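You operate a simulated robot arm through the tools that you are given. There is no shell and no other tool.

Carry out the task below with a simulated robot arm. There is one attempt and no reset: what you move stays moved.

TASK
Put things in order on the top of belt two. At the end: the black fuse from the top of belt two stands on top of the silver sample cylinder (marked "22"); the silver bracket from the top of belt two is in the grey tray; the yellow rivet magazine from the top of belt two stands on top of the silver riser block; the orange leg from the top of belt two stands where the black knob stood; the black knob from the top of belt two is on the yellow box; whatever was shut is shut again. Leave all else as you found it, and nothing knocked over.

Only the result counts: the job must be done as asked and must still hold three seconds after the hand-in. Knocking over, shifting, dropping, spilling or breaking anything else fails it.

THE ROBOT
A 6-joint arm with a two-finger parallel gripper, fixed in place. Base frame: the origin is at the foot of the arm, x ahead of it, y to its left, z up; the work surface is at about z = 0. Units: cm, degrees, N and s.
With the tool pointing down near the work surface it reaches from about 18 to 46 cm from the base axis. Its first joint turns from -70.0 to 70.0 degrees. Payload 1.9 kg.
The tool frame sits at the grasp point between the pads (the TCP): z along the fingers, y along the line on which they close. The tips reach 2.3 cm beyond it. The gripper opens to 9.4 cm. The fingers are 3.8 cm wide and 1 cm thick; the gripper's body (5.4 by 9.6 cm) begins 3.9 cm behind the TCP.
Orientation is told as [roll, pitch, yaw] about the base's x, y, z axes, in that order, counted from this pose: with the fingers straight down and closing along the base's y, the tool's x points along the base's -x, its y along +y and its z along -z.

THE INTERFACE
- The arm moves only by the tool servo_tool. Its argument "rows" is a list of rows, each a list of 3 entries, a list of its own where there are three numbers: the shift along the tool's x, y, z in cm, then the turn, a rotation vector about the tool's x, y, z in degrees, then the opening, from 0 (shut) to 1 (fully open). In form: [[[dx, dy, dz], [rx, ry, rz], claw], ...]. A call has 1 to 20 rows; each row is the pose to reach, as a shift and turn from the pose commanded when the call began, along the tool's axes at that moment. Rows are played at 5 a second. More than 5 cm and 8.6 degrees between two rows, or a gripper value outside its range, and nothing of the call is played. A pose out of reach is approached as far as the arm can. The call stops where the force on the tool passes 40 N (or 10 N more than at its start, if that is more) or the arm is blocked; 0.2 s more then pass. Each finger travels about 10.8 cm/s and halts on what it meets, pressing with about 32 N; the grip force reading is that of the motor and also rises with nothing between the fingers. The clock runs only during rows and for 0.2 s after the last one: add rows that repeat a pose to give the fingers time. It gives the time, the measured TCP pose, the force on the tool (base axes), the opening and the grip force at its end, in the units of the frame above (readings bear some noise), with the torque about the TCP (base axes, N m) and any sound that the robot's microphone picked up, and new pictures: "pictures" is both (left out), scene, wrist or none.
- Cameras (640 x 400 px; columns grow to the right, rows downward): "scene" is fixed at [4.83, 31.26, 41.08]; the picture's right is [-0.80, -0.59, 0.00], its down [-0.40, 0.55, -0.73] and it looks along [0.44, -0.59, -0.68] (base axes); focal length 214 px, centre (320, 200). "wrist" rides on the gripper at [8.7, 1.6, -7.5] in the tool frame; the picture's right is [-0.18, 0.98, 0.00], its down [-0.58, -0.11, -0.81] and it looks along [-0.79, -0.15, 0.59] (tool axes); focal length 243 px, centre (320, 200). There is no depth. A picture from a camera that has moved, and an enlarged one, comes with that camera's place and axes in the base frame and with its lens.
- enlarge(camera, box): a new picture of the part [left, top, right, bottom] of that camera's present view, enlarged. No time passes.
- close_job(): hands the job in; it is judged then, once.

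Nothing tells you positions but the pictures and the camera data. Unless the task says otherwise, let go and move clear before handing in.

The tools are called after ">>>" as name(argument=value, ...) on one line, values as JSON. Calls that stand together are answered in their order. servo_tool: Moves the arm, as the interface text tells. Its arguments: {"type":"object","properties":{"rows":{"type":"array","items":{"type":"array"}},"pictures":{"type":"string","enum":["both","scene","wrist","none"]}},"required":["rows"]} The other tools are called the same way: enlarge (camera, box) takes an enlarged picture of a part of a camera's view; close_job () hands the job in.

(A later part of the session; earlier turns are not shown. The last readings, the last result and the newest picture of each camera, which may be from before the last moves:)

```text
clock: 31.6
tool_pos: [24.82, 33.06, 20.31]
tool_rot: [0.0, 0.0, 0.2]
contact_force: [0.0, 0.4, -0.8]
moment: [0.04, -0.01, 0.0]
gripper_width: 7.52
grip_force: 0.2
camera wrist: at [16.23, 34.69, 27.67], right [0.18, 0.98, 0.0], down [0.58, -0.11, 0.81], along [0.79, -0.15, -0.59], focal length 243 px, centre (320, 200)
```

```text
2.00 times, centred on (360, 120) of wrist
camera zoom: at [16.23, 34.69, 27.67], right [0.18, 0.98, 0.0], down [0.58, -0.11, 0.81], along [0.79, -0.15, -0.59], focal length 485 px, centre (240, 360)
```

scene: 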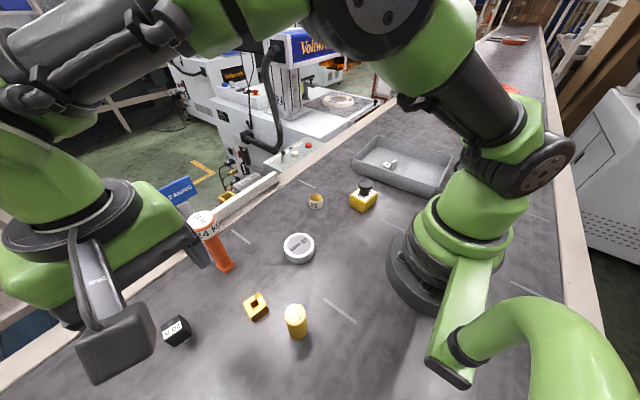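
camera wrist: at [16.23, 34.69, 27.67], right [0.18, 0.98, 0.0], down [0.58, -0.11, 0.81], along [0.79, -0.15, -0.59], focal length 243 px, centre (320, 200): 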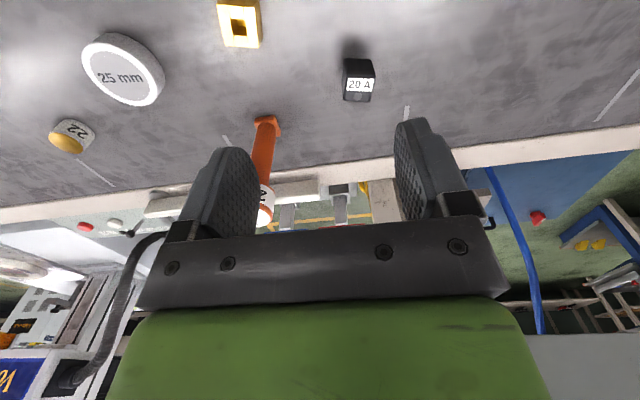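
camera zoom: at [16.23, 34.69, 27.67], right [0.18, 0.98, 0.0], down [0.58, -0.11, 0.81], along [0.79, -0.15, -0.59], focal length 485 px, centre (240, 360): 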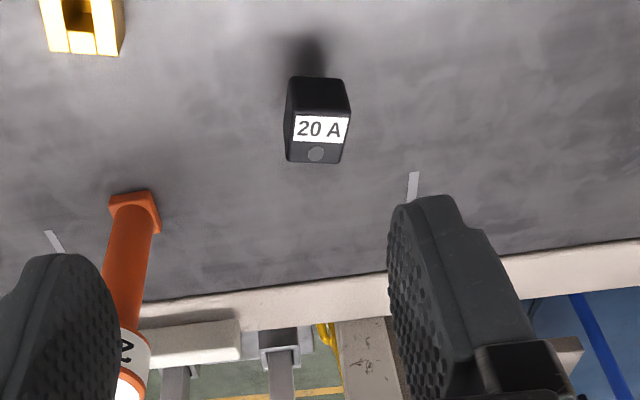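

>>> enlarge(camera="wrist", box=[320, 45, 400, 115])

>>> enlarge(camera="wrist", box=[205, 0, 285, 60])

>>> enlarge(camera="scene", box=[60, 180, 280, 360])

```text
5.71 times, centred on (360, 80) of wrist
camera zoom: at [16.23, 34.69, 27.67], right [0.18, 0.98, 0.0], down [0.58, -0.11, 0.81], along [0.79, -0.15, -0.59], focal length 1386 px, centre (91, 886)
```

zoom: 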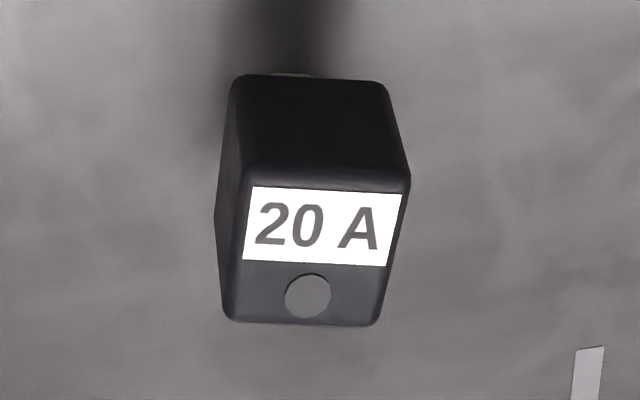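

```text
6.67 times, centred on (245, 30) of wrist
camera zoom: at [16.23, 34.69, 27.67], right [0.18, 0.98, 0.0], down [0.58, -0.11, 0.81], along [0.79, -0.15, -0.59], focal length 1618 px, centre (820, 1333)
```

zoom: 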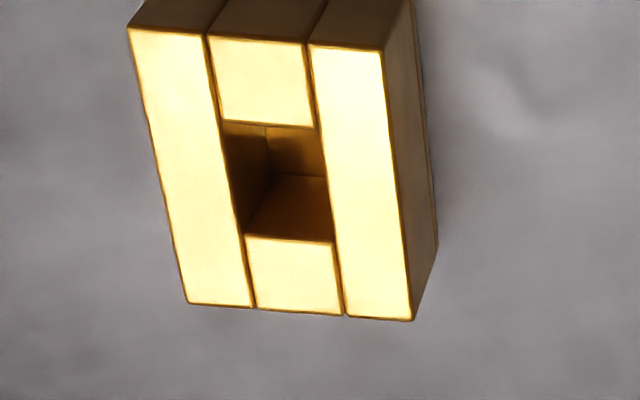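

```text
2.22 times, centred on (170, 270) of scene
camera zoom: at [4.83, 31.26, 41.08], right [-0.8, -0.59, 0.0], down [-0.4, 0.55, -0.73], along [0.44, -0.59, -0.68], focal length 477 px, centre (653, 44)
```

zoom: 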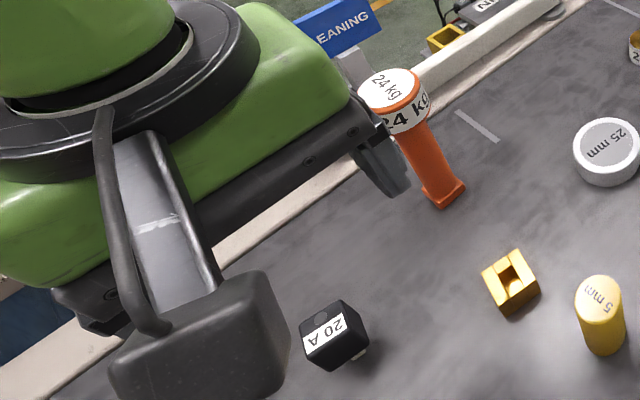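

The fuse is at about (29.75,36.1), top about 4.3 cm, turned about -11°. I move above it and align.

>>> servo_tool(rows=[[[-0.8, 0.5, 1.5], [0, 0, 2], 0.7], [[-1.6, 1.0, 3], [0, 0, 4], 0.7], [[-2.4, 1.5, 4.5], [0, 0, 6], 0.7], [[-3.2, 2.0, 6], [0, 0, 8], 0.7], [[-4.0, 2.5, 7.5], [0, 0, 10], 0.7], [[-4.85, 3.05, 9], [0, 0, 11], 0.7], [[-4.85, 3.05, 9], [0, 0, 11], 0.7], [[-4.85, 3.05, 9], [0, 0, 11], 0.7]])

>>> enlarge(camera="wrist", box=[260, 40, 388, 120])

```text
clock: 33.4
tool_pos: [29.22, 35.96, 11.18]
tool_rot: [0.0, -0.1, -11.0]
contact_force: [-0.1, 1.1, 0.1]
moment: [0.03, 0.01, -0.02]
gripper_width: 6.59
grip_force: 0.2
out of reach, approached as far as the arm can: row 6, 7, 8
camera wrist: at [21.16, 39.14, 18.55], right [0.37, 0.93, 0.0], down [0.55, -0.22, 0.81], along [0.75, -0.3, -0.59], focal length 243 px, centre (320, 200)
```

scene: 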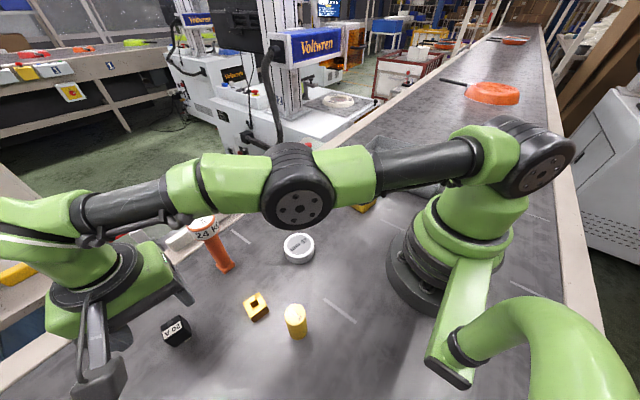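
wrist: 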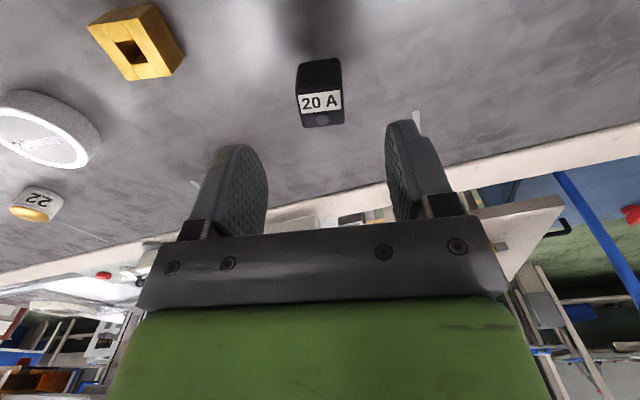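

```text
5.00 times, centred on (324, 80) of wrist
camera zoom: at [21.16, 39.14, 18.55], right [0.37, 0.93, 0.0], down [0.55, -0.22, 0.81], along [0.75, -0.3, -0.59], focal length 1213 px, centre (300, 800)
```

zoom: 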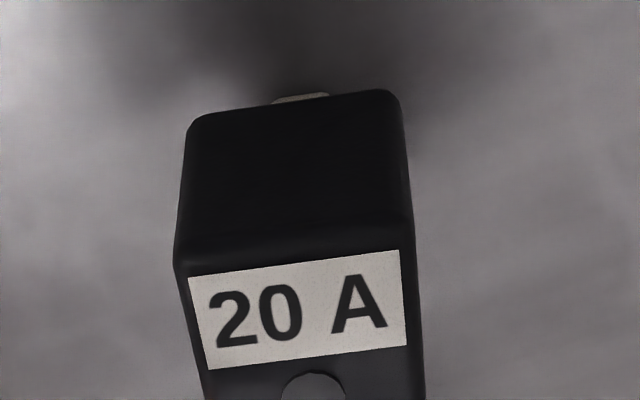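

The fuse lies just at the edge of reach, so I turn the gripper to a yaw of about 75°, where its finger width gives slack along the radius.

>>> servo_tool(rows=[[[0.3, -1.1, -1], [0, 0, 0], 0.7], [[0.3, -1.1, -1], [0, 0, -8], 0.7], [[0.3, -1.1, -1], [0, 0, -16], 0.7], [[0.3, -1.1, -1], [0, 0, -24], 0.7], [[0.3, -1.1, -1], [0, 0, -32], 0.7], [[0.3, -1.1, -1], [0, 0, -40], 0.7], [[0.3, -1.1, -1], [0, 0, -48], 0.7], [[0.3, -1.1, -1], [0, 0, -56], 0.7], [[0.3, -1.1, -1], [0, 0, -64], 0.7], [[0.3, -1.1, -1], [0, 0, -72], 0.7], [[0.3, -1.1, -1], [0, 0, -80], 0.7], [[0.3, -1.1, -1], [0, 0, -86], 0.7], [[0.3, -1.1, -1], [0, 0, -86], 0.7]])

>>> enlarge(camera="wrist", box=[240, 40, 400, 140])

```text
clock: 36.2
tool_pos: [28.59, 34.82, 12.08]
tool_rot: [0.1, 0.0, 75.1]
contact_force: [0.0, -0.4, 0.1]
moment: [-0.02, 0.02, -0.01]
gripper_width: 6.57
grip_force: 0.1
camera wrist: at [25.01, 26.85, 19.51], right [-0.9, 0.43, 0.0], down [0.25, 0.53, 0.81], along [0.35, 0.73, -0.59], focal length 243 px, centre (320, 200)
```

scene: 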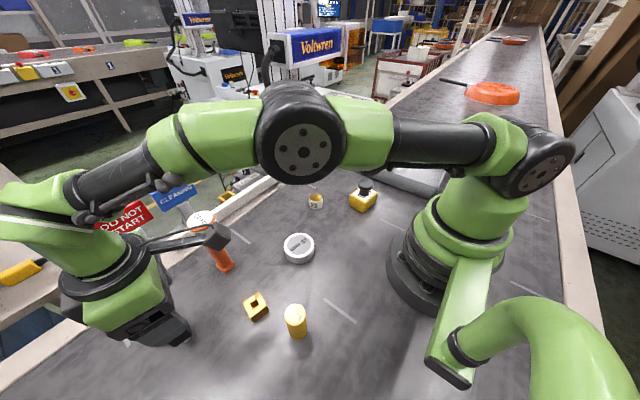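
wrist: 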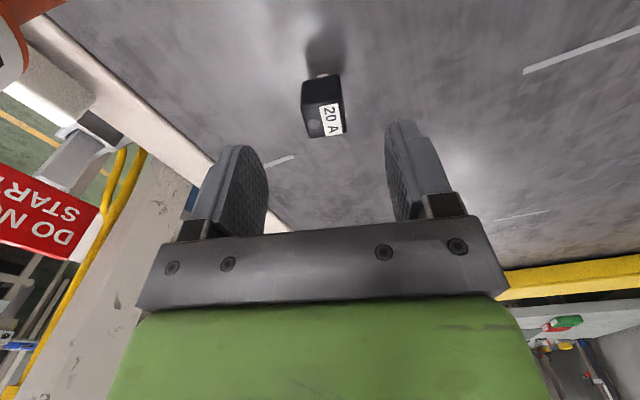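

```text
4.00 times, centred on (320, 90) of wrist
camera zoom: at [25.01, 26.85, 19.51], right [-0.9, 0.43, 0.0], down [0.25, 0.53, 0.81], along [0.35, 0.73, -0.59], focal length 970 px, centre (320, 640)
```

zoom: 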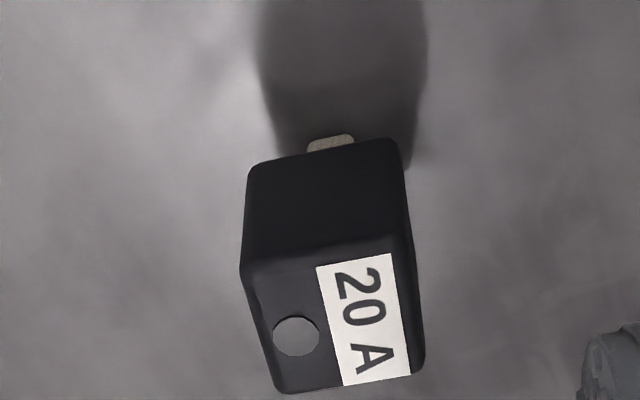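

Comparing four views, the fuse's top is really at about 5.5 cm and it stands on a narrow stem at about (29.0,36.0), so it tips easily. I line up carefully above it.

>>> servo_tool(rows=[[[-0.5, 0.04, 1], [0, 0, 0], 0.7], [[-1.0, 0.08, 2.0], [0, 0, 0], 0.7], [[-1.0, 0.08, 3.0], [0, 0, 0], 0.7], [[-1.0, 0.08, 3.6], [0, 0, 0], 0.7], [[-1.0, 0.08, 3.6], [0, 0, 0], 0.7]])

>>> enlarge(camera="wrist", box=[240, 70, 400, 170])

>>> enlarge(camera="scene", box=[60, 200, 260, 360])

```text
clock: 37.4
tool_pos: [28.85, 35.79, 8.41]
tool_rot: [0.0, 0.0, 75.2]
contact_force: [-0.5, -0.1, -0.9]
moment: [0.01, 0.0, 0.01]
gripper_width: 6.61
grip_force: 0.0
camera wrist: at [25.15, 27.96, 15.9], right [-0.9, 0.43, 0.0], down [0.25, 0.53, 0.81], along [0.35, 0.73, -0.59], focal length 243 px, centre (320, 200)
```

scene: 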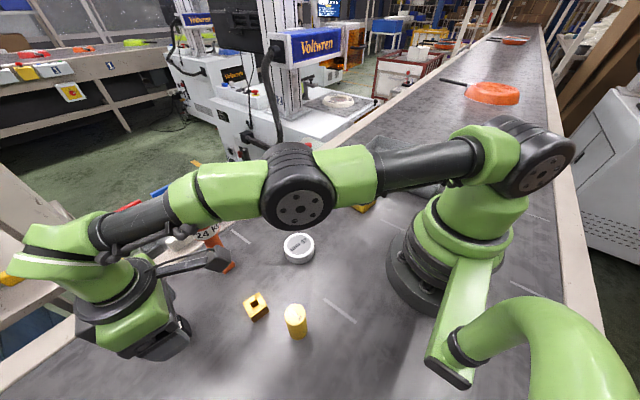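
wrist: 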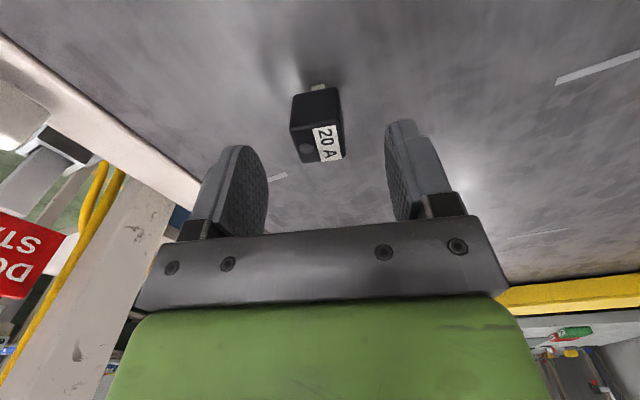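

```text
4.00 times, centred on (320, 120) of wrist
camera zoom: at [25.15, 27.96, 15.9], right [-0.9, 0.43, 0.0], down [0.25, 0.53, 0.81], along [0.35, 0.73, -0.59], focal length 970 px, centre (320, 520)
```

zoom: 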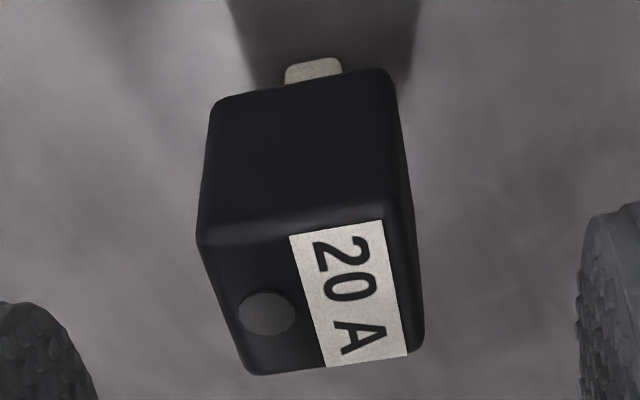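

```text
2.50 times, centred on (160, 280) of scene
camera zoom: at [4.83, 31.26, 41.08], right [-0.8, -0.59, 0.0], down [-0.4, 0.55, -0.73], along [0.44, -0.59, -0.68], focal length 536 px, centre (720, 0)
```

zoom: 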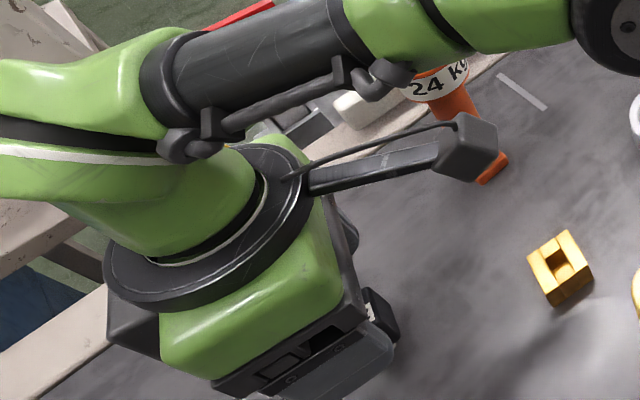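

The fuse is centred between the fingers; I go down and close slowly.

>>> servo_tool(rows=[[[-0.1, 0, 1.2], [0, 0, 0], 0.7], [[-0.1, 0, 2.4], [0, 0, 0], 0.7], [[-0.1, 0, 3.6], [0, 0, 0], 0.7], [[-0.1, 0, 4.5], [0, 0, 0], 0.7], [[-0.1, 0, 4.5], [0, 0, 0], 0.7]])

>>> enlarge(camera="wrist", box=[200, 70, 440, 220])

```text
clock: 38.6
tool_pos: [28.65, 35.67, 4.1]
tool_rot: [0.0, 0.0, 74.9]
contact_force: [-0.3, 0.4, -0.3]
moment: [0.01, -0.02, 0.0]
gripper_width: 6.59
grip_force: 0.1
out of reach, approached as far as the arm can: row 3, 4
camera wrist: at [24.99, 27.76, 11.47], right [-0.9, 0.43, 0.0], down [0.26, 0.53, 0.81], along [0.35, 0.73, -0.59], focal length 243 px, centre (320, 200)
```

scene: 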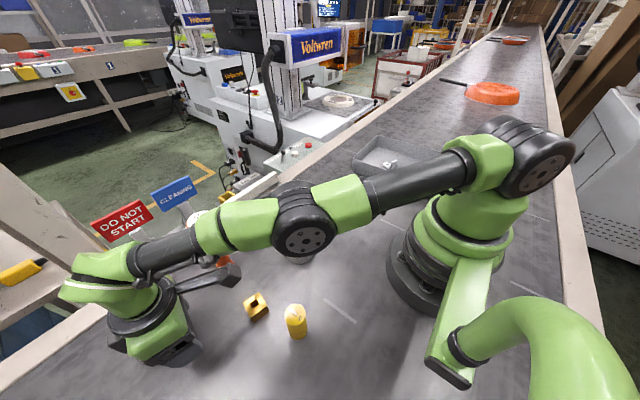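
wrist: 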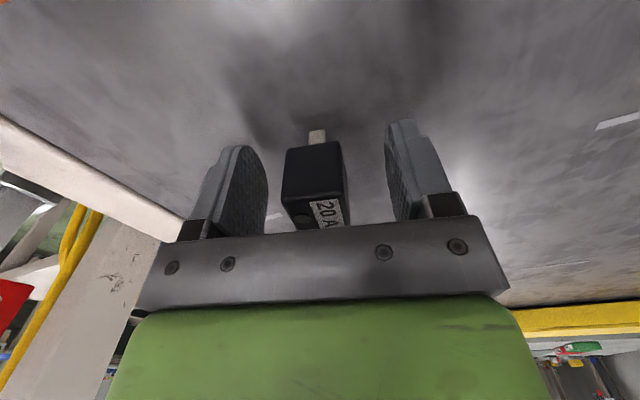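

```text
2.67 times, centred on (320, 145) of wrist
camera zoom: at [24.99, 27.76, 11.47], right [-0.9, 0.43, 0.0], down [0.26, 0.53, 0.81], along [0.35, 0.73, -0.59], focal length 647 px, centre (320, 347)
```

zoom: 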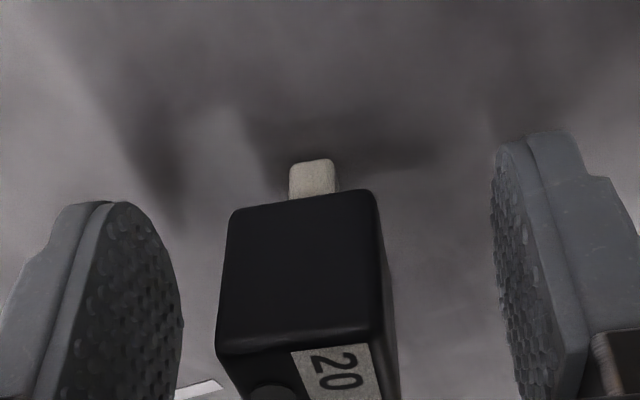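

>>> servo_tool(rows=[[[0.07, -0.1, 0], [0, 0, 0], 0.6], [[0.15, -0.2, 0], [0, 0, 0], 0.5], [[0.15, -0.2, 0], [0, 0, 0], 0.42], [[0.15, -0.2, 0], [0, 0, 0], 0.42]], pictures="wrist")

>>> enlarge(camera="wrist", box=[200, 100, 440, 250])

```text
clock: 39.6
tool_pos: [28.95, 35.5, 4.12]
tool_rot: [0.0, 0.1, 75.0]
contact_force: [0.5, 0.5, -0.5]
moment: [-0.01, -0.02, 0.01]
gripper_width: 3.96
grip_force: 0.0
camera wrist: at [25.18, 27.61, 11.5], right [-0.9, 0.43, 0.0], down [0.26, 0.53, 0.81], along [0.35, 0.73, -0.59], focal length 243 px, centre (320, 200)
```

wrist: 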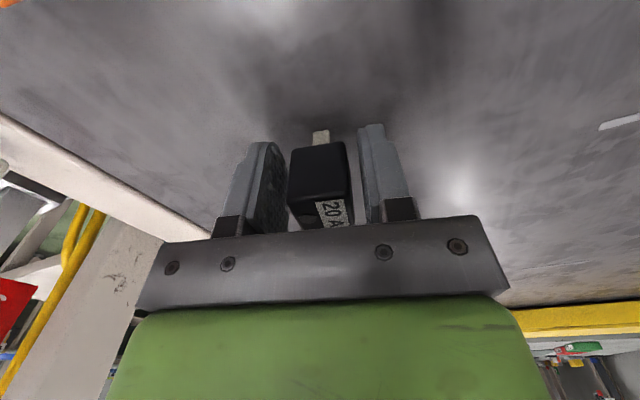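

```text
2.67 times, centred on (320, 175) of wrist
camera zoom: at [25.18, 27.61, 11.5], right [-0.9, 0.43, 0.0], down [0.26, 0.53, 0.81], along [0.35, 0.73, -0.59], focal length 647 px, centre (320, 267)
```

zoom: 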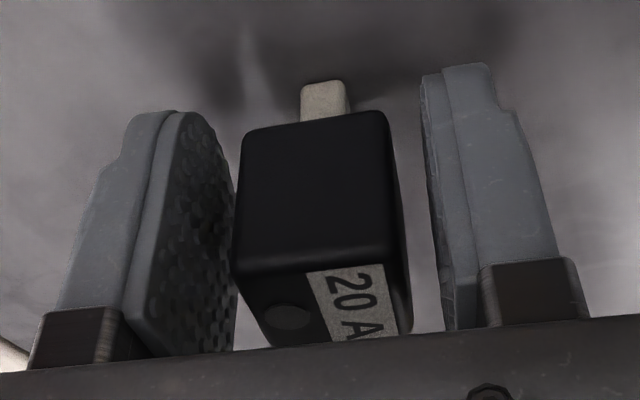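

The fuse is centred; closing gently.

>>> servo_tool(rows=[[[0, 0, 0], [0, 0, 0], 0.37], [[0, 0, 0], [0, 0, 0], 0.33], [[0, 0, 0], [0, 0, 0], 0.3], [[0, 0, 0], [0, 0, 0], 0.27], [[0, 0, 0], [0, 0, 0], 0.2], [[0, 0, 0], [0, 0, 0], 0.15], [[0, 0, 0], [0, 0, 0], 0.15]], pictures="wrist")

```text
clock: 41.2
tool_pos: [28.94, 35.37, 4.19]
tool_rot: [-0.1, 0.1, 74.9]
contact_force: [-0.1, 0.2, 0.2]
moment: [-0.03, 0.01, -0.04]
gripper_width: 2.71
grip_force: 32.1
camera wrist: at [25.18, 27.61, 11.5], right [-0.9, 0.43, 0.0], down [0.26, 0.53, 0.81], along [0.35, 0.73, -0.59], focal length 243 px, centre (320, 200)
```

wrist: 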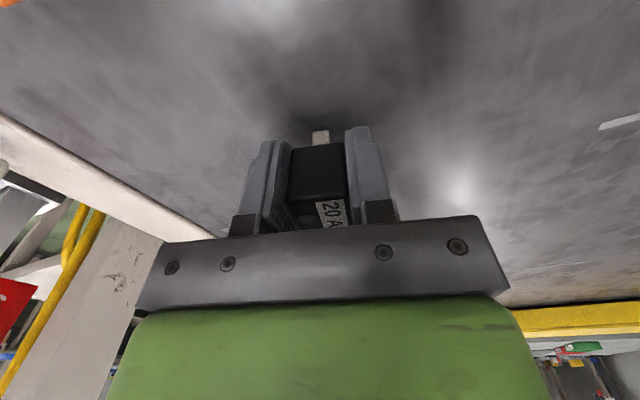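

>>> enlarge(camera="wrist", box=[260, 110, 380, 185])

```text
5.33 times, centred on (320, 148) of wrist
camera zoom: at [25.18, 27.61, 11.5], right [-0.9, 0.43, 0.0], down [0.26, 0.53, 0.81], along [0.35, 0.73, -0.59], focal length 1294 px, centre (320, 480)
```

zoom: 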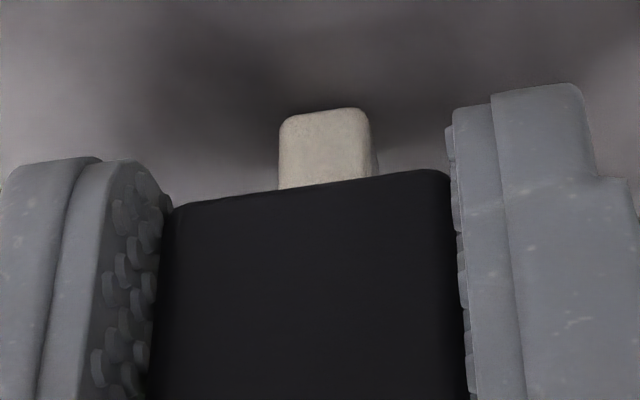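

The fuse is held, its stem about 0.5 cm off the TCP. I lift it straight up, draw it in and turn back to yaw 0.

>>> servo_tool(rows=[[[0, 0, -1], [0, 0, 0], 0.15], [[0, 0, -3], [0, 0, 0], 0.15], [[0.5, 0.3, -5], [0, 0, 0], 0.15], [[1.5, 1, -7.5], [0, 0, 0], 0.15], [[2.5, 1.7, -10], [0, 0, 0], 0.15], [[3.5, 2.3, -12.5], [0, 0, 0], 0.15], [[4.4, 2.9, -15], [0, 0, 7], 0.15], [[4.4, 2.9, -16], [0, 0, 14], 0.15], [[4.4, 2.9, -16], [0, 0, 22], 0.15], [[4.4, 2.9, -16], [0, 0, 30], 0.15], [[4.4, 2.9, -16], [0, 0, 38], 0.15], [[4.4, 2.9, -16], [0, 0, 46], 0.15], [[4.4, 2.9, -16], [0, 0, 54], 0.15], [[4.4, 2.9, -16], [0, 0, 62], 0.15], [[4.4, 2.9, -16], [0, 0, 70], 0.15], [[4.4, 2.9, -16], [0, 0, 75], 0.15], [[4.4, 2.9, -16], [0, 0, 75], 0.15]])

```text
clock: 44.8
tool_pos: [25.07, 32.07, 19.97]
tool_rot: [0.0, -0.1, 0.0]
contact_force: [-0.6, 0.2, -0.4]
moment: [-0.02, -0.04, -0.01]
gripper_width: 2.71
grip_force: 32.2
camera wrist: at [16.53, 33.78, 27.39], right [0.18, 0.98, 0.0], down [0.58, -0.11, 0.81], along [0.79, -0.15, -0.59], focal length 243 px, centre (320, 200)
```

scene: 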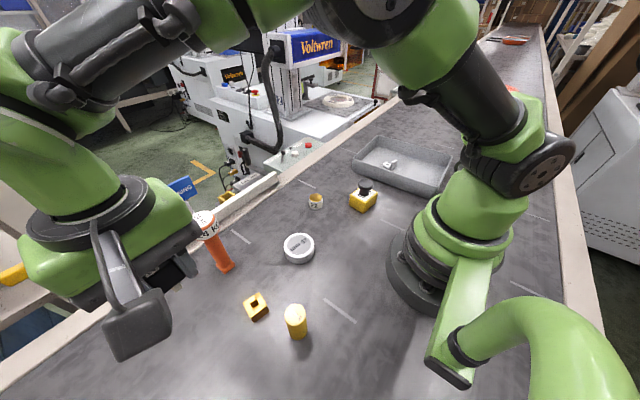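
wrist: 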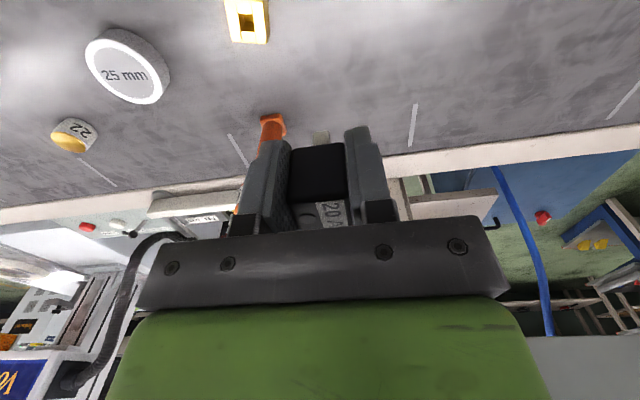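

>>> servo_tool(rows=[[[-0.2, -1.5, 0], [0, 0, 0], 0.15], [[-0.5, -4, 0], [0, 0, 0], 0.15], [[-0.9, -6.7, 0], [0, 0, 0], 0.15], [[-1.3, -9.4, 0], [0, 0, 0], 0.15], [[-1.8, -12.1, 0], [0, 0, 0], 0.15], [[-2.2, -14.8, 0], [0, 0, 0], 0.15], [[-2.6, -17.5, 0], [0, 0, 0], 0.15], [[-3.0, -20.2, 0], [0, 0, 0], 0.15], [[-3.5, -23, 0], [0, 0, 0], 0.15], [[-4.0, -26, 1], [0, 0, 0], 0.15], [[-4.5, -29, 2.5], [0, 0, 0], 0.15], [[-5.0, -32, 4.5], [0, 0, 0], 0.15], [[-5.3, -33.5, 6], [0, 0, 0], 0.15], [[-5.4, -34.0, 6.5], [0, 0, 0], 0.15], [[-5.4, -34.0, 6.5], [0, 0, 0], 0.15]])

>>> enlarge(camera="wrist", box=[240, 50, 400, 150])

>>> enlarge(camera="scene", box=[260, 120, 388, 220])

```text
clock: 48.0
tool_pos: [30.51, -1.97, 13.45]
tool_rot: [0.0, 0.0, 0.1]
contact_force: [0.1, 0.1, -0.8]
moment: [-0.01, 0.02, 0.03]
gripper_width: 2.72
grip_force: 31.6
camera wrist: at [21.91, -0.23, 20.85], right [0.18, 0.98, 0.0], down [0.58, -0.11, 0.81], along [0.79, -0.15, -0.59], focal length 243 px, centre (320, 200)
```

scene: 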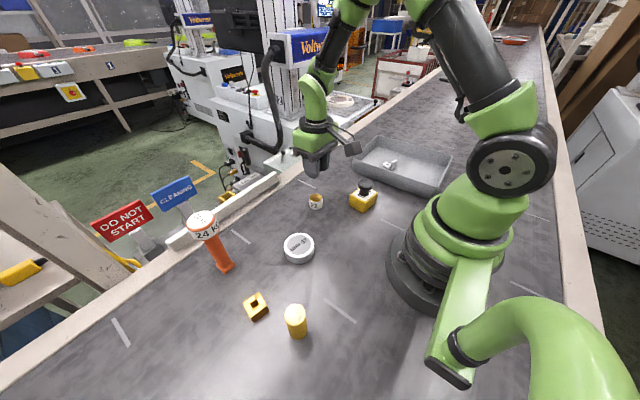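
wrist: 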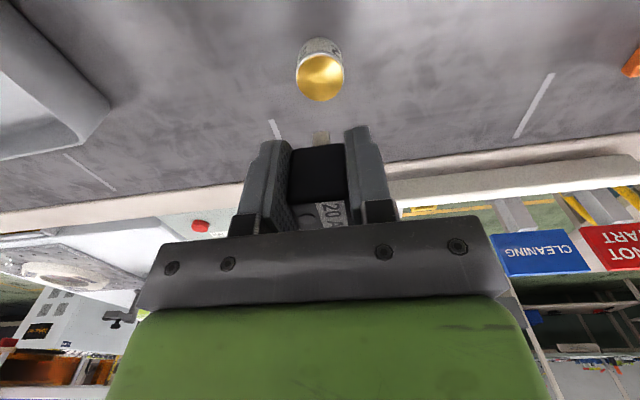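

```text
4.00 times, centred on (320, 100) of wrist
camera zoom: at [21.91, -0.23, 20.85], right [0.18, 0.98, 0.0], down [0.58, -0.11, 0.81], along [0.79, -0.15, -0.59], focal length 970 px, centre (320, 600)
```

zoom: 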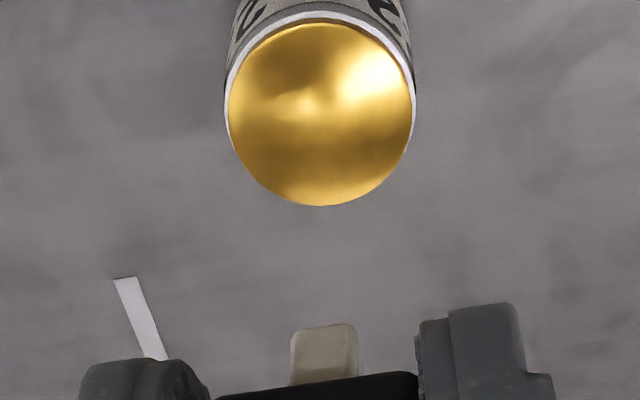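

```text
4.00 times, centred on (324, 170) of scene
camera zoom: at [4.83, 31.25, 41.08], right [-0.8, -0.59, 0.0], down [-0.4, 0.55, -0.73], along [0.44, -0.59, -0.68], focal length 858 px, centre (304, 320)
```

zoom: 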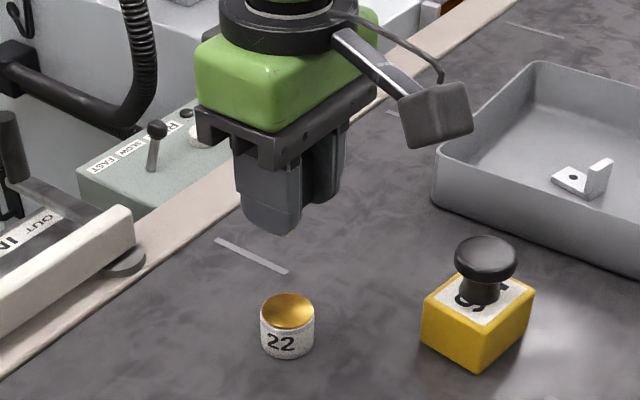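

>>> servo_tool(rows=[[[0.1, -0.05, 1], [0, 0, 0], 0.15], [[0.15, -0.07, 2.5], [0, 0, 0], 0.15], [[0.15, -0.07, 4], [0, 0, 0], 0.15], [[0.15, -0.07, 5], [0, 0, 0], 0.15], [[0.15, -0.07, 5.6], [0, 0, 0], 0.15], [[0.15, -0.07, 5.6], [0, 0, 0], 0.15]])

>>> enlarge(camera="wrist", box=[240, 70, 400, 170])

>>> enlarge(camera="scene", box=[290, 160, 354, 220])

```text
clock: 49.4
tool_pos: [30.37, -1.98, 7.86]
tool_rot: [0.0, 0.0, 0.1]
contact_force: [-0.2, 0.5, 0.2]
moment: [0.04, 0.02, 0.05]
gripper_width: 2.72
grip_force: 31.9
camera wrist: at [21.8, -0.29, 15.26], right [0.18, 0.98, 0.0], down [0.58, -0.11, 0.81], along [0.79, -0.15, -0.59], focal length 243 px, centre (320, 200)
```

scene: 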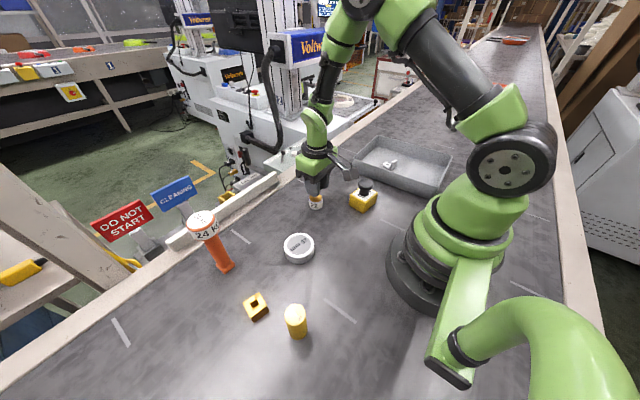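
wrist: 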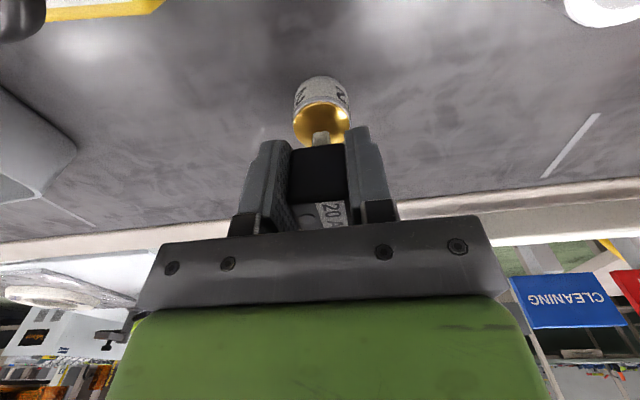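

```text
4.00 times, centred on (320, 120) of wrist
camera zoom: at [21.8, -0.29, 15.26], right [0.18, 0.98, 0.0], down [0.58, -0.11, 0.81], along [0.79, -0.15, -0.59], focal length 970 px, centre (320, 520)
```

zoom: 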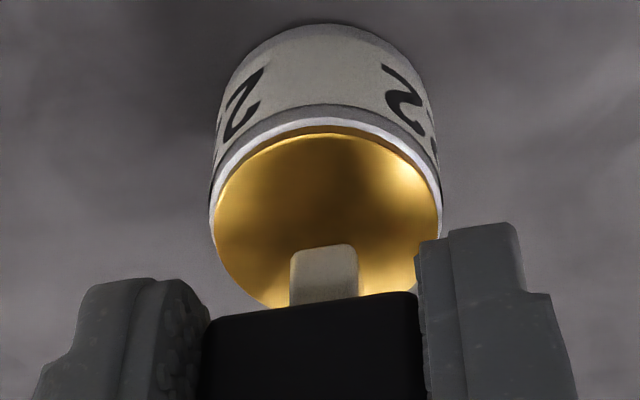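

```text
6.67 times, centred on (322, 190) of scene
camera zoom: at [4.83, 31.26, 41.08], right [-0.8, -0.59, 0.0], down [-0.4, 0.55, -0.73], along [0.44, -0.59, -0.68], focal length 1430 px, centre (307, 267)
```

zoom: 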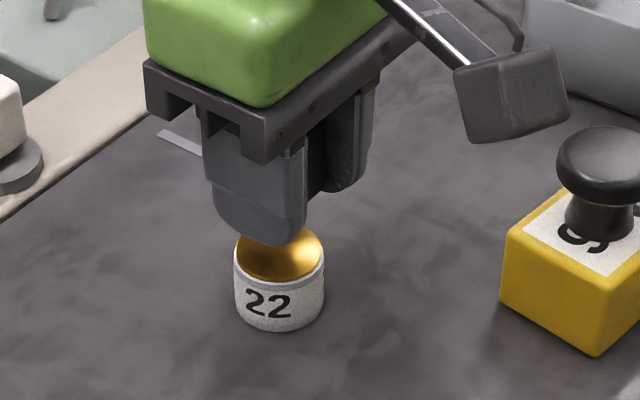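

The stem is centred over the gold top. I lower in small steps until contact.

>>> servo_tool(rows=[[[0, 0, 0.2], [0, 0, 0], 0.15], [[0, 0, 0.4], [0, 0, 0], 0.15], [[0, 0, 0.5], [0, 0, 0], 0.15], [[0, 0, 0.5], [0, 0, 0], 0.15]], pictures="none")

>>> servo_tool(rows=[[[0, 0, 0.1], [0, 0, 0], 0.15], [[0, 0, 0.1], [0, 0, 0], 0.15]], pictures="wrist")

>>> enlarge(camera="wrist", box=[240, 70, 400, 170])

```text
clock: 50.4
tool_pos: [30.52, -2.0, 7.32]
tool_rot: [0.0, -0.1, 0.1]
contact_force: [-0.6, 0.6, 0.2]
moment: [-0.02, 0.0, -0.02]
gripper_width: 2.73
grip_force: 31.6
```

```text
clock: 51.0
tool_pos: [30.39, -1.99, 7.27]
tool_rot: [-0.1, 0.0, -0.1]
contact_force: [0.3, -0.5, 0.3]
moment: [-0.01, 0.0, 0.0]
gripper_width: 2.72
grip_force: 32.1
camera wrist: at [21.85, -0.28, 14.67], right [0.18, 0.98, 0.0], down [0.58, -0.11, 0.81], along [0.79, -0.15, -0.59], focal length 243 px, centre (320, 200)
```

wrist: 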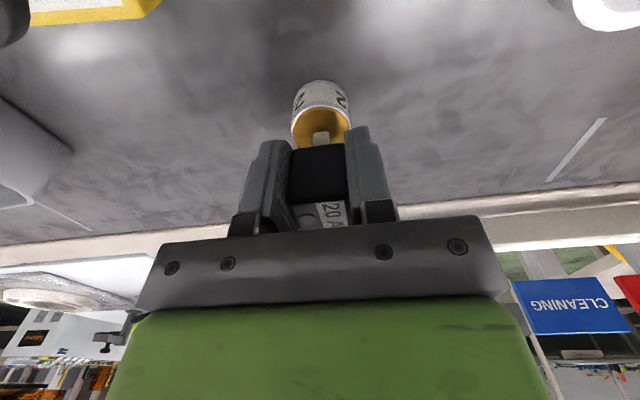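

```text
4.00 times, centred on (320, 120) of wrist
camera zoom: at [21.85, -0.28, 14.67], right [0.18, 0.98, 0.0], down [0.58, -0.11, 0.81], along [0.79, -0.15, -0.59], focal length 970 px, centre (320, 520)
```

zoom: 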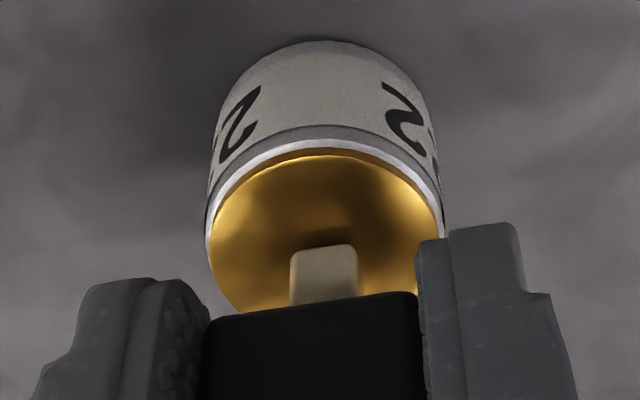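

>>> servo_tool(rows=[[[0, 0, 0.1], [0, 0, 0], 0.15], [[0, 0, 0.1], [0, 0, 0], 0.15]], pictures="none")

>>> servo_tool(rows=[[[0, 0, 0.06], [0, 0, 0], 0.15], [[0, 0, 0.06], [0, 0, 0], 0.15]], pictures="none")

```text
clock: 51.6
tool_pos: [30.39, -1.92, 7.15]
tool_rot: [-0.1, 0.0, 0.0]
contact_force: [-0.4, -0.3, 0.2]
moment: [0.02, 0.0, -0.02]
gripper_width: 2.74
grip_force: 31.5
```

```text
clock: 52.2
tool_pos: [30.41, -1.94, 7.04]
tool_rot: [0.1, -0.1, 0.0]
contact_force: [-0.3, 0.2, 0.2]
moment: [0.0, -0.05, 0.05]
gripper_width: 2.69
grip_force: 32.0
```

>>> servo_tool(rows=[[[0, 0, 0.06], [0, 0, 0], 0.15], [[0, 0, 0.06], [0, 0, 0], 0.15]], pictures="none")

>>> servo_tool(rows=[[[0, 0, 0.06], [0, 0, 0], 0.15], [[0, 0, 0.06], [0, 0, 0], 0.15]], pictures="wrist")

>>> enlarge(camera="wrist", box=[240, 70, 400, 170])

```text
clock: 52.8
tool_pos: [30.36, -1.85, 7.08]
tool_rot: [0.0, 0.0, 0.1]
contact_force: [0.5, 0.0, 0.9]
moment: [0.03, -0.02, 0.0]
gripper_width: 2.73
grip_force: 31.9
```

```text
clock: 53.4
tool_pos: [30.4, -1.84, 7.07]
tool_rot: [0.1, -0.1, 0.0]
contact_force: [-0.8, 1.4, 12.7]
moment: [0.07, -0.03, 0.03]
gripper_width: 2.71
grip_force: 32.4
camera wrist: at [21.84, -0.26, 14.47], right [0.18, 0.98, 0.0], down [0.58, -0.11, 0.81], along [0.79, -0.15, -0.59], focal length 243 px, centre (320, 200)
```

wrist: 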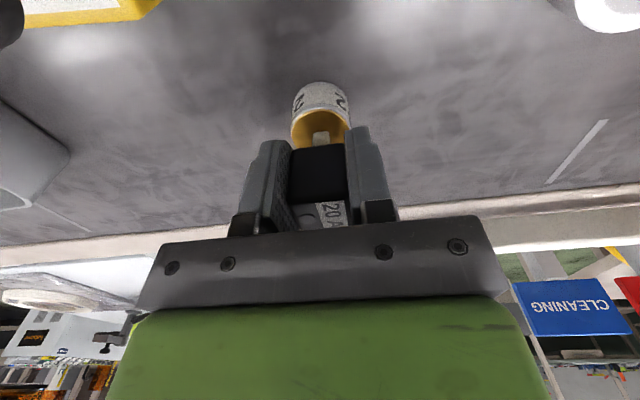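

```text
4.00 times, centred on (320, 120) of wrist
camera zoom: at [21.84, -0.26, 14.47], right [0.18, 0.98, 0.0], down [0.58, -0.11, 0.81], along [0.79, -0.15, -0.59], focal length 970 px, centre (320, 520)
```

zoom: 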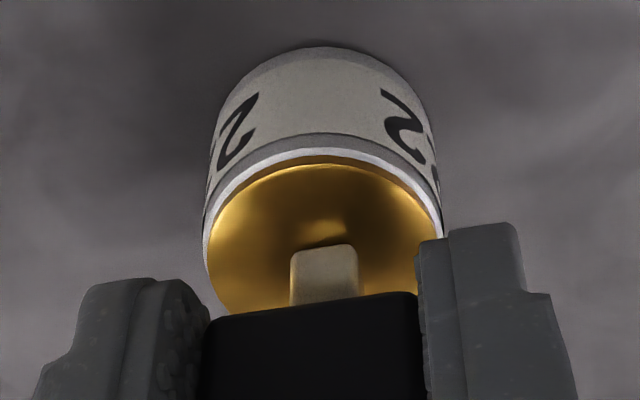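

Light contact (13 N); the stem sits near the centre of the gold top. I release gently and rise.

>>> servo_tool(rows=[[[0, 0, -0.04], [0, 0, 0], 0.15], [[0, 0, -0.04], [0, 0, 0], 0.29], [[0, 0, -0.04], [0, 0, 0], 0.33], [[0, 0, -0.04], [0, 0, 0], 0.4], [[0, 0, -0.04], [0, 0, 0], 0.5], [[0, 0, -0.04], [0, 0, 0], 0.6], [[0, 0, -0.04], [0, 0, 0], 0.65], [[0, 0, -0.04], [0, 0, 0], 0.65]])

>>> enlarge(camera="wrist", box=[200, 70, 440, 220])

```text
clock: 55.2
tool_pos: [30.5, -2.04, 6.89]
tool_rot: [0.0, 0.0, 0.1]
contact_force: [-0.3, -0.6, 1.0]
moment: [0.02, -0.02, -0.02]
gripper_width: 6.09
grip_force: 0.1
camera wrist: at [21.82, -0.29, 14.44], right [0.18, 0.98, 0.0], down [0.58, -0.11, 0.81], along [0.79, -0.15, -0.59], focal length 243 px, centre (320, 200)
```

scene: 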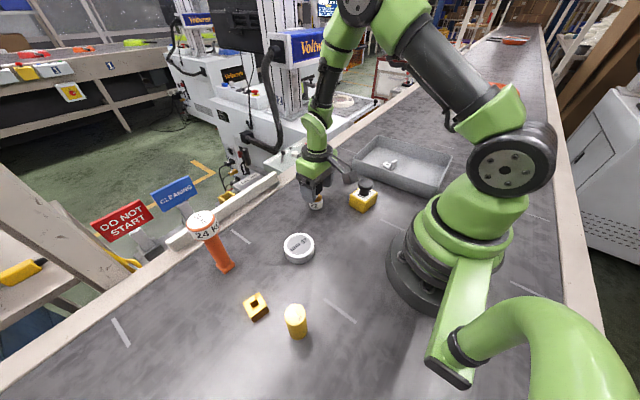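
wrist: 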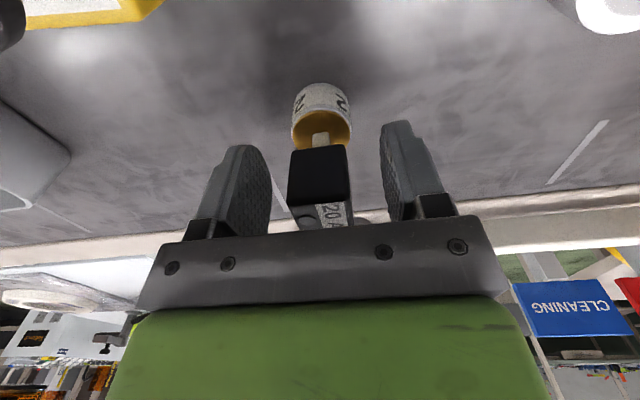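

```text
2.67 times, centred on (320, 145) of wrist
camera zoom: at [21.82, -0.29, 14.44], right [0.18, 0.98, 0.0], down [0.58, -0.11, 0.81], along [0.79, -0.15, -0.59], focal length 647 px, centre (320, 347)
```

zoom: 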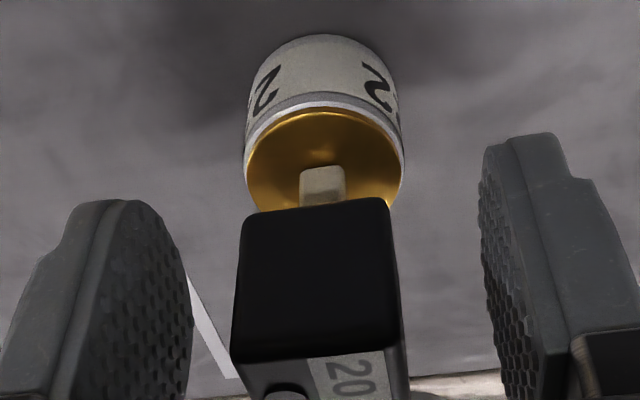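

The fuse stands by itself on the cylinder. I rise straight up.

>>> servo_tool(rows=[[[0, 0, -1], [0, 0, 0], 0.65], [[0, 0, -2.5], [0, 0, 0], 0.65], [[0, 0, -4.5], [0, 0, 0], 0.65], [[0, 0, -7], [0, 0, 0], 0.65], [[0, 0, -10], [0, 0, 0], 0.65], [[0, 0, -13], [0, 0, 0], 0.65], [[0, 0, -13], [0, 0, 0], 0.65]])

>>> enlarge(camera="wrist", box=[240, 0, 400, 100])

>>> enlarge(camera="scene", box=[290, 150, 400, 220])

```text
clock: 56.8
tool_pos: [30.35, -1.88, 20.14]
tool_rot: [0.0, 0.0, 0.2]
contact_force: [0.6, -0.2, -0.6]
moment: [-0.02, 0.0, -0.03]
gripper_width: 6.14
grip_force: 0.0
camera wrist: at [21.8, -0.12, 27.54], right [0.18, 0.98, 0.0], down [0.58, -0.11, 0.81], along [0.79, -0.15, -0.59], focal length 243 px, centre (320, 200)
```

scene: 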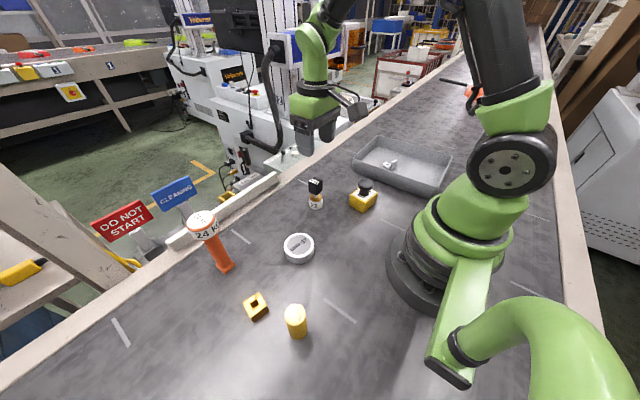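
wrist: 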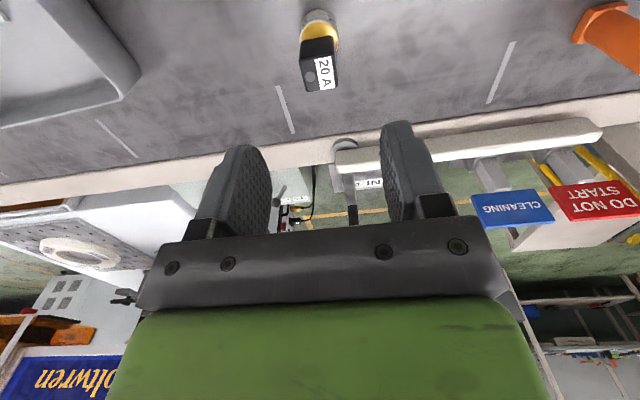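

```text
4.00 times, centred on (320, 50) of wrist
camera zoom: at [21.8, -0.12, 27.54], right [0.18, 0.98, 0.0], down [0.58, -0.11, 0.81], along [0.79, -0.15, -0.59], focal length 970 px, centre (320, 800)
```

zoom: 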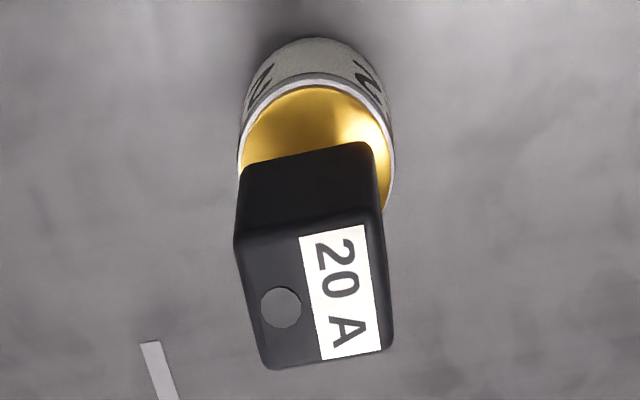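

```text
5.71 times, centred on (345, 185) of scene
camera zoom: at [4.83, 31.26, 41.08], right [-0.8, -0.59, 0.0], down [-0.4, 0.55, -0.73], along [0.44, -0.59, -0.68], focal length 1226 px, centre (177, 286)
```

zoom: 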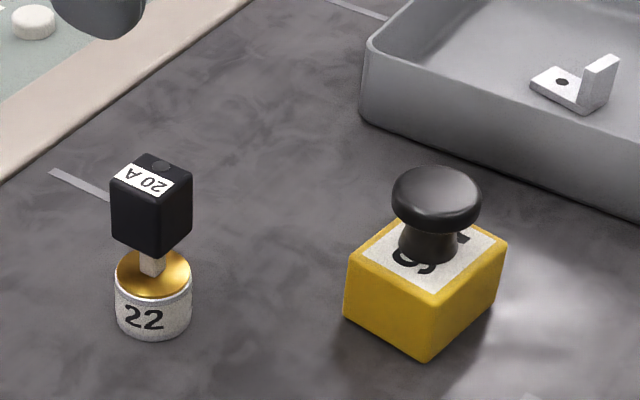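

The fuse stands well on the cylinder. Next is the yellow 5 mm magazine; I move above its estimated place (14.6,24.1).

>>> servo_tool(rows=[[[1.3, 2.2, 0], [0, 0, 0], 0.65], [[2.6, 4.3, 0], [0, 0, 0], 0.65], [[3.9, 6.5, 0], [0, 0, 0], 0.65], [[5.3, 8.6, 0], [0, 0, 0], 0.65], [[6.6, 10.8, 0], [0, 0, 0], 0.65], [[7.9, 13, 0], [0, 0, 0], 0.65], [[9.3, 15.1, 0], [0, 0, 0], 0.65], [[10.6, 17.3, 0], [0, 0, 0], 0.65], [[11.9, 19.4, 0.5], [0, 0, 0], 0.65], [[13.2, 21.6, 1.5], [0, 0, 0], 0.65], [[14.6, 23.8, 2.5], [0, 0, 0], 0.65], [[15.9, 25.9, 3.5], [0, 0, 0], 0.65], [[15.9, 25.9, 3.5], [0, 0, 0], 0.65]])

>>> enlarge(camera="wrist", box=[200, 0, 440, 150])

```text
clock: 59.6
tool_pos: [14.37, 24.14, 16.22]
tool_rot: [0.1, 0.0, 0.0]
contact_force: [0.2, 0.2, -0.7]
moment: [0.02, -0.02, -0.03]
gripper_width: 6.09
grip_force: 0.0
camera wrist: at [5.9, 25.79, 23.7], right [0.18, 0.98, 0.0], down [0.58, -0.11, 0.81], along [0.79, -0.15, -0.59], focal length 243 px, centre (320, 200)
```

scene: 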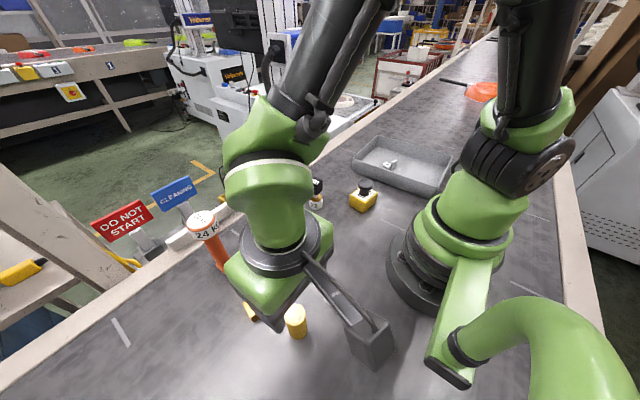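
wrist: 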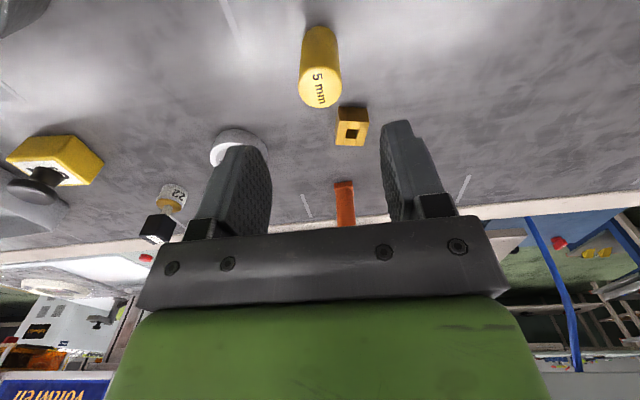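

```text
2.67 times, centred on (320, 75) of wrist
camera zoom: at [5.9, 25.79, 23.7], right [0.18, 0.98, 0.0], down [0.58, -0.11, 0.81], along [0.79, -0.15, -0.59], focal length 647 px, centre (320, 533)
```

zoom: 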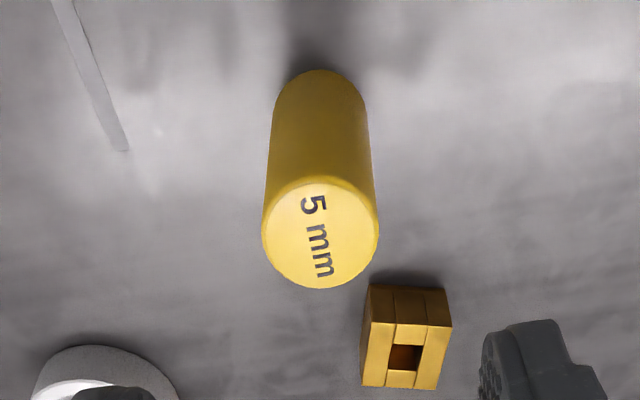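

The magazine is at about (14.97,24.09), 7.1 cm tall and 3.05 cm wide. I centre and go down.

>>> servo_tool(rows=[[[-0.2, -0.05, 1.5], [0, 0, 0], 0.65], [[-0.37, -0.07, 3.5], [0, 0, 0], 0.65], [[-0.37, -0.07, 5.5], [0, 0, 0], 0.65], [[-0.37, -0.07, 7.5], [0, 0, 0], 0.65], [[-0.37, -0.07, 9.5], [0, 0, 0], 0.65], [[-0.37, -0.07, 11.2], [0, 0, 0], 0.65], [[-0.37, -0.07, 11.2], [0, 0, 0], 0.55], [[-0.37, -0.07, 11.2], [0, 0, 0], 0.42]])

>>> enlarge(camera="wrist", box=[200, 70, 440, 220])

```text
clock: 61.4
tool_pos: [14.79, 23.87, 5.52]
tool_rot: [0.0, 0.0, 0.0]
contact_force: [0.4, -0.3, 0.4]
moment: [-0.01, -0.01, 0.02]
gripper_width: 3.95
grip_force: 0.1
camera wrist: at [6.27, 25.52, 12.87], right [0.18, 0.98, 0.0], down [0.58, -0.11, 0.81], along [0.79, -0.15, -0.59], focal length 243 px, centre (320, 200)
```

scene: 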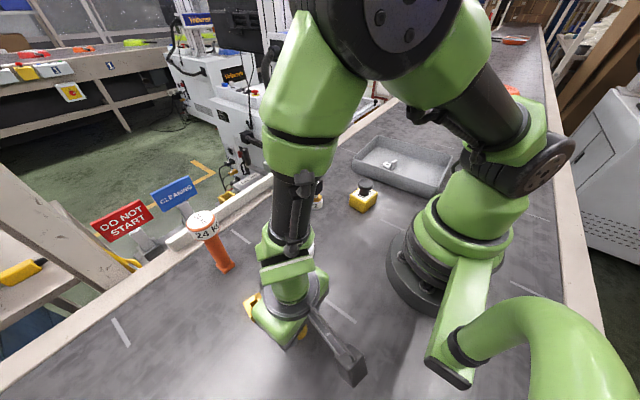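
wrist: 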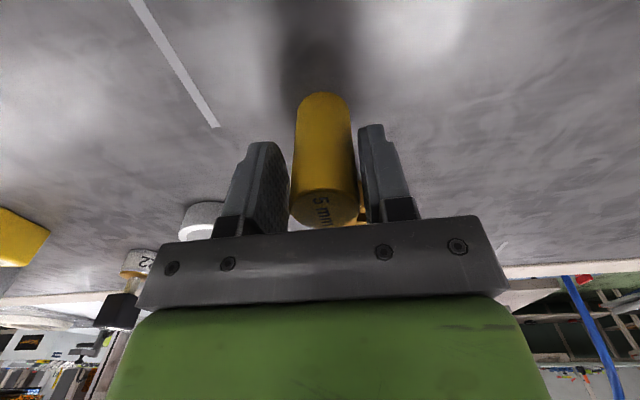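

```text
2.67 times, centred on (320, 145) of wrist
camera zoom: at [6.27, 25.52, 12.87], right [0.18, 0.98, 0.0], down [0.58, -0.11, 0.81], along [0.79, -0.15, -0.59], focal length 647 px, centre (320, 347)
```

zoom: 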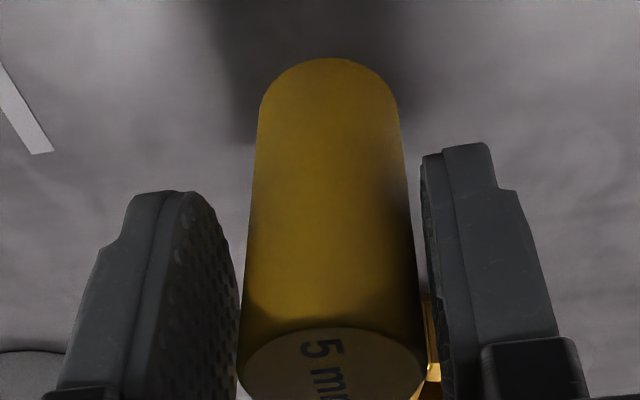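

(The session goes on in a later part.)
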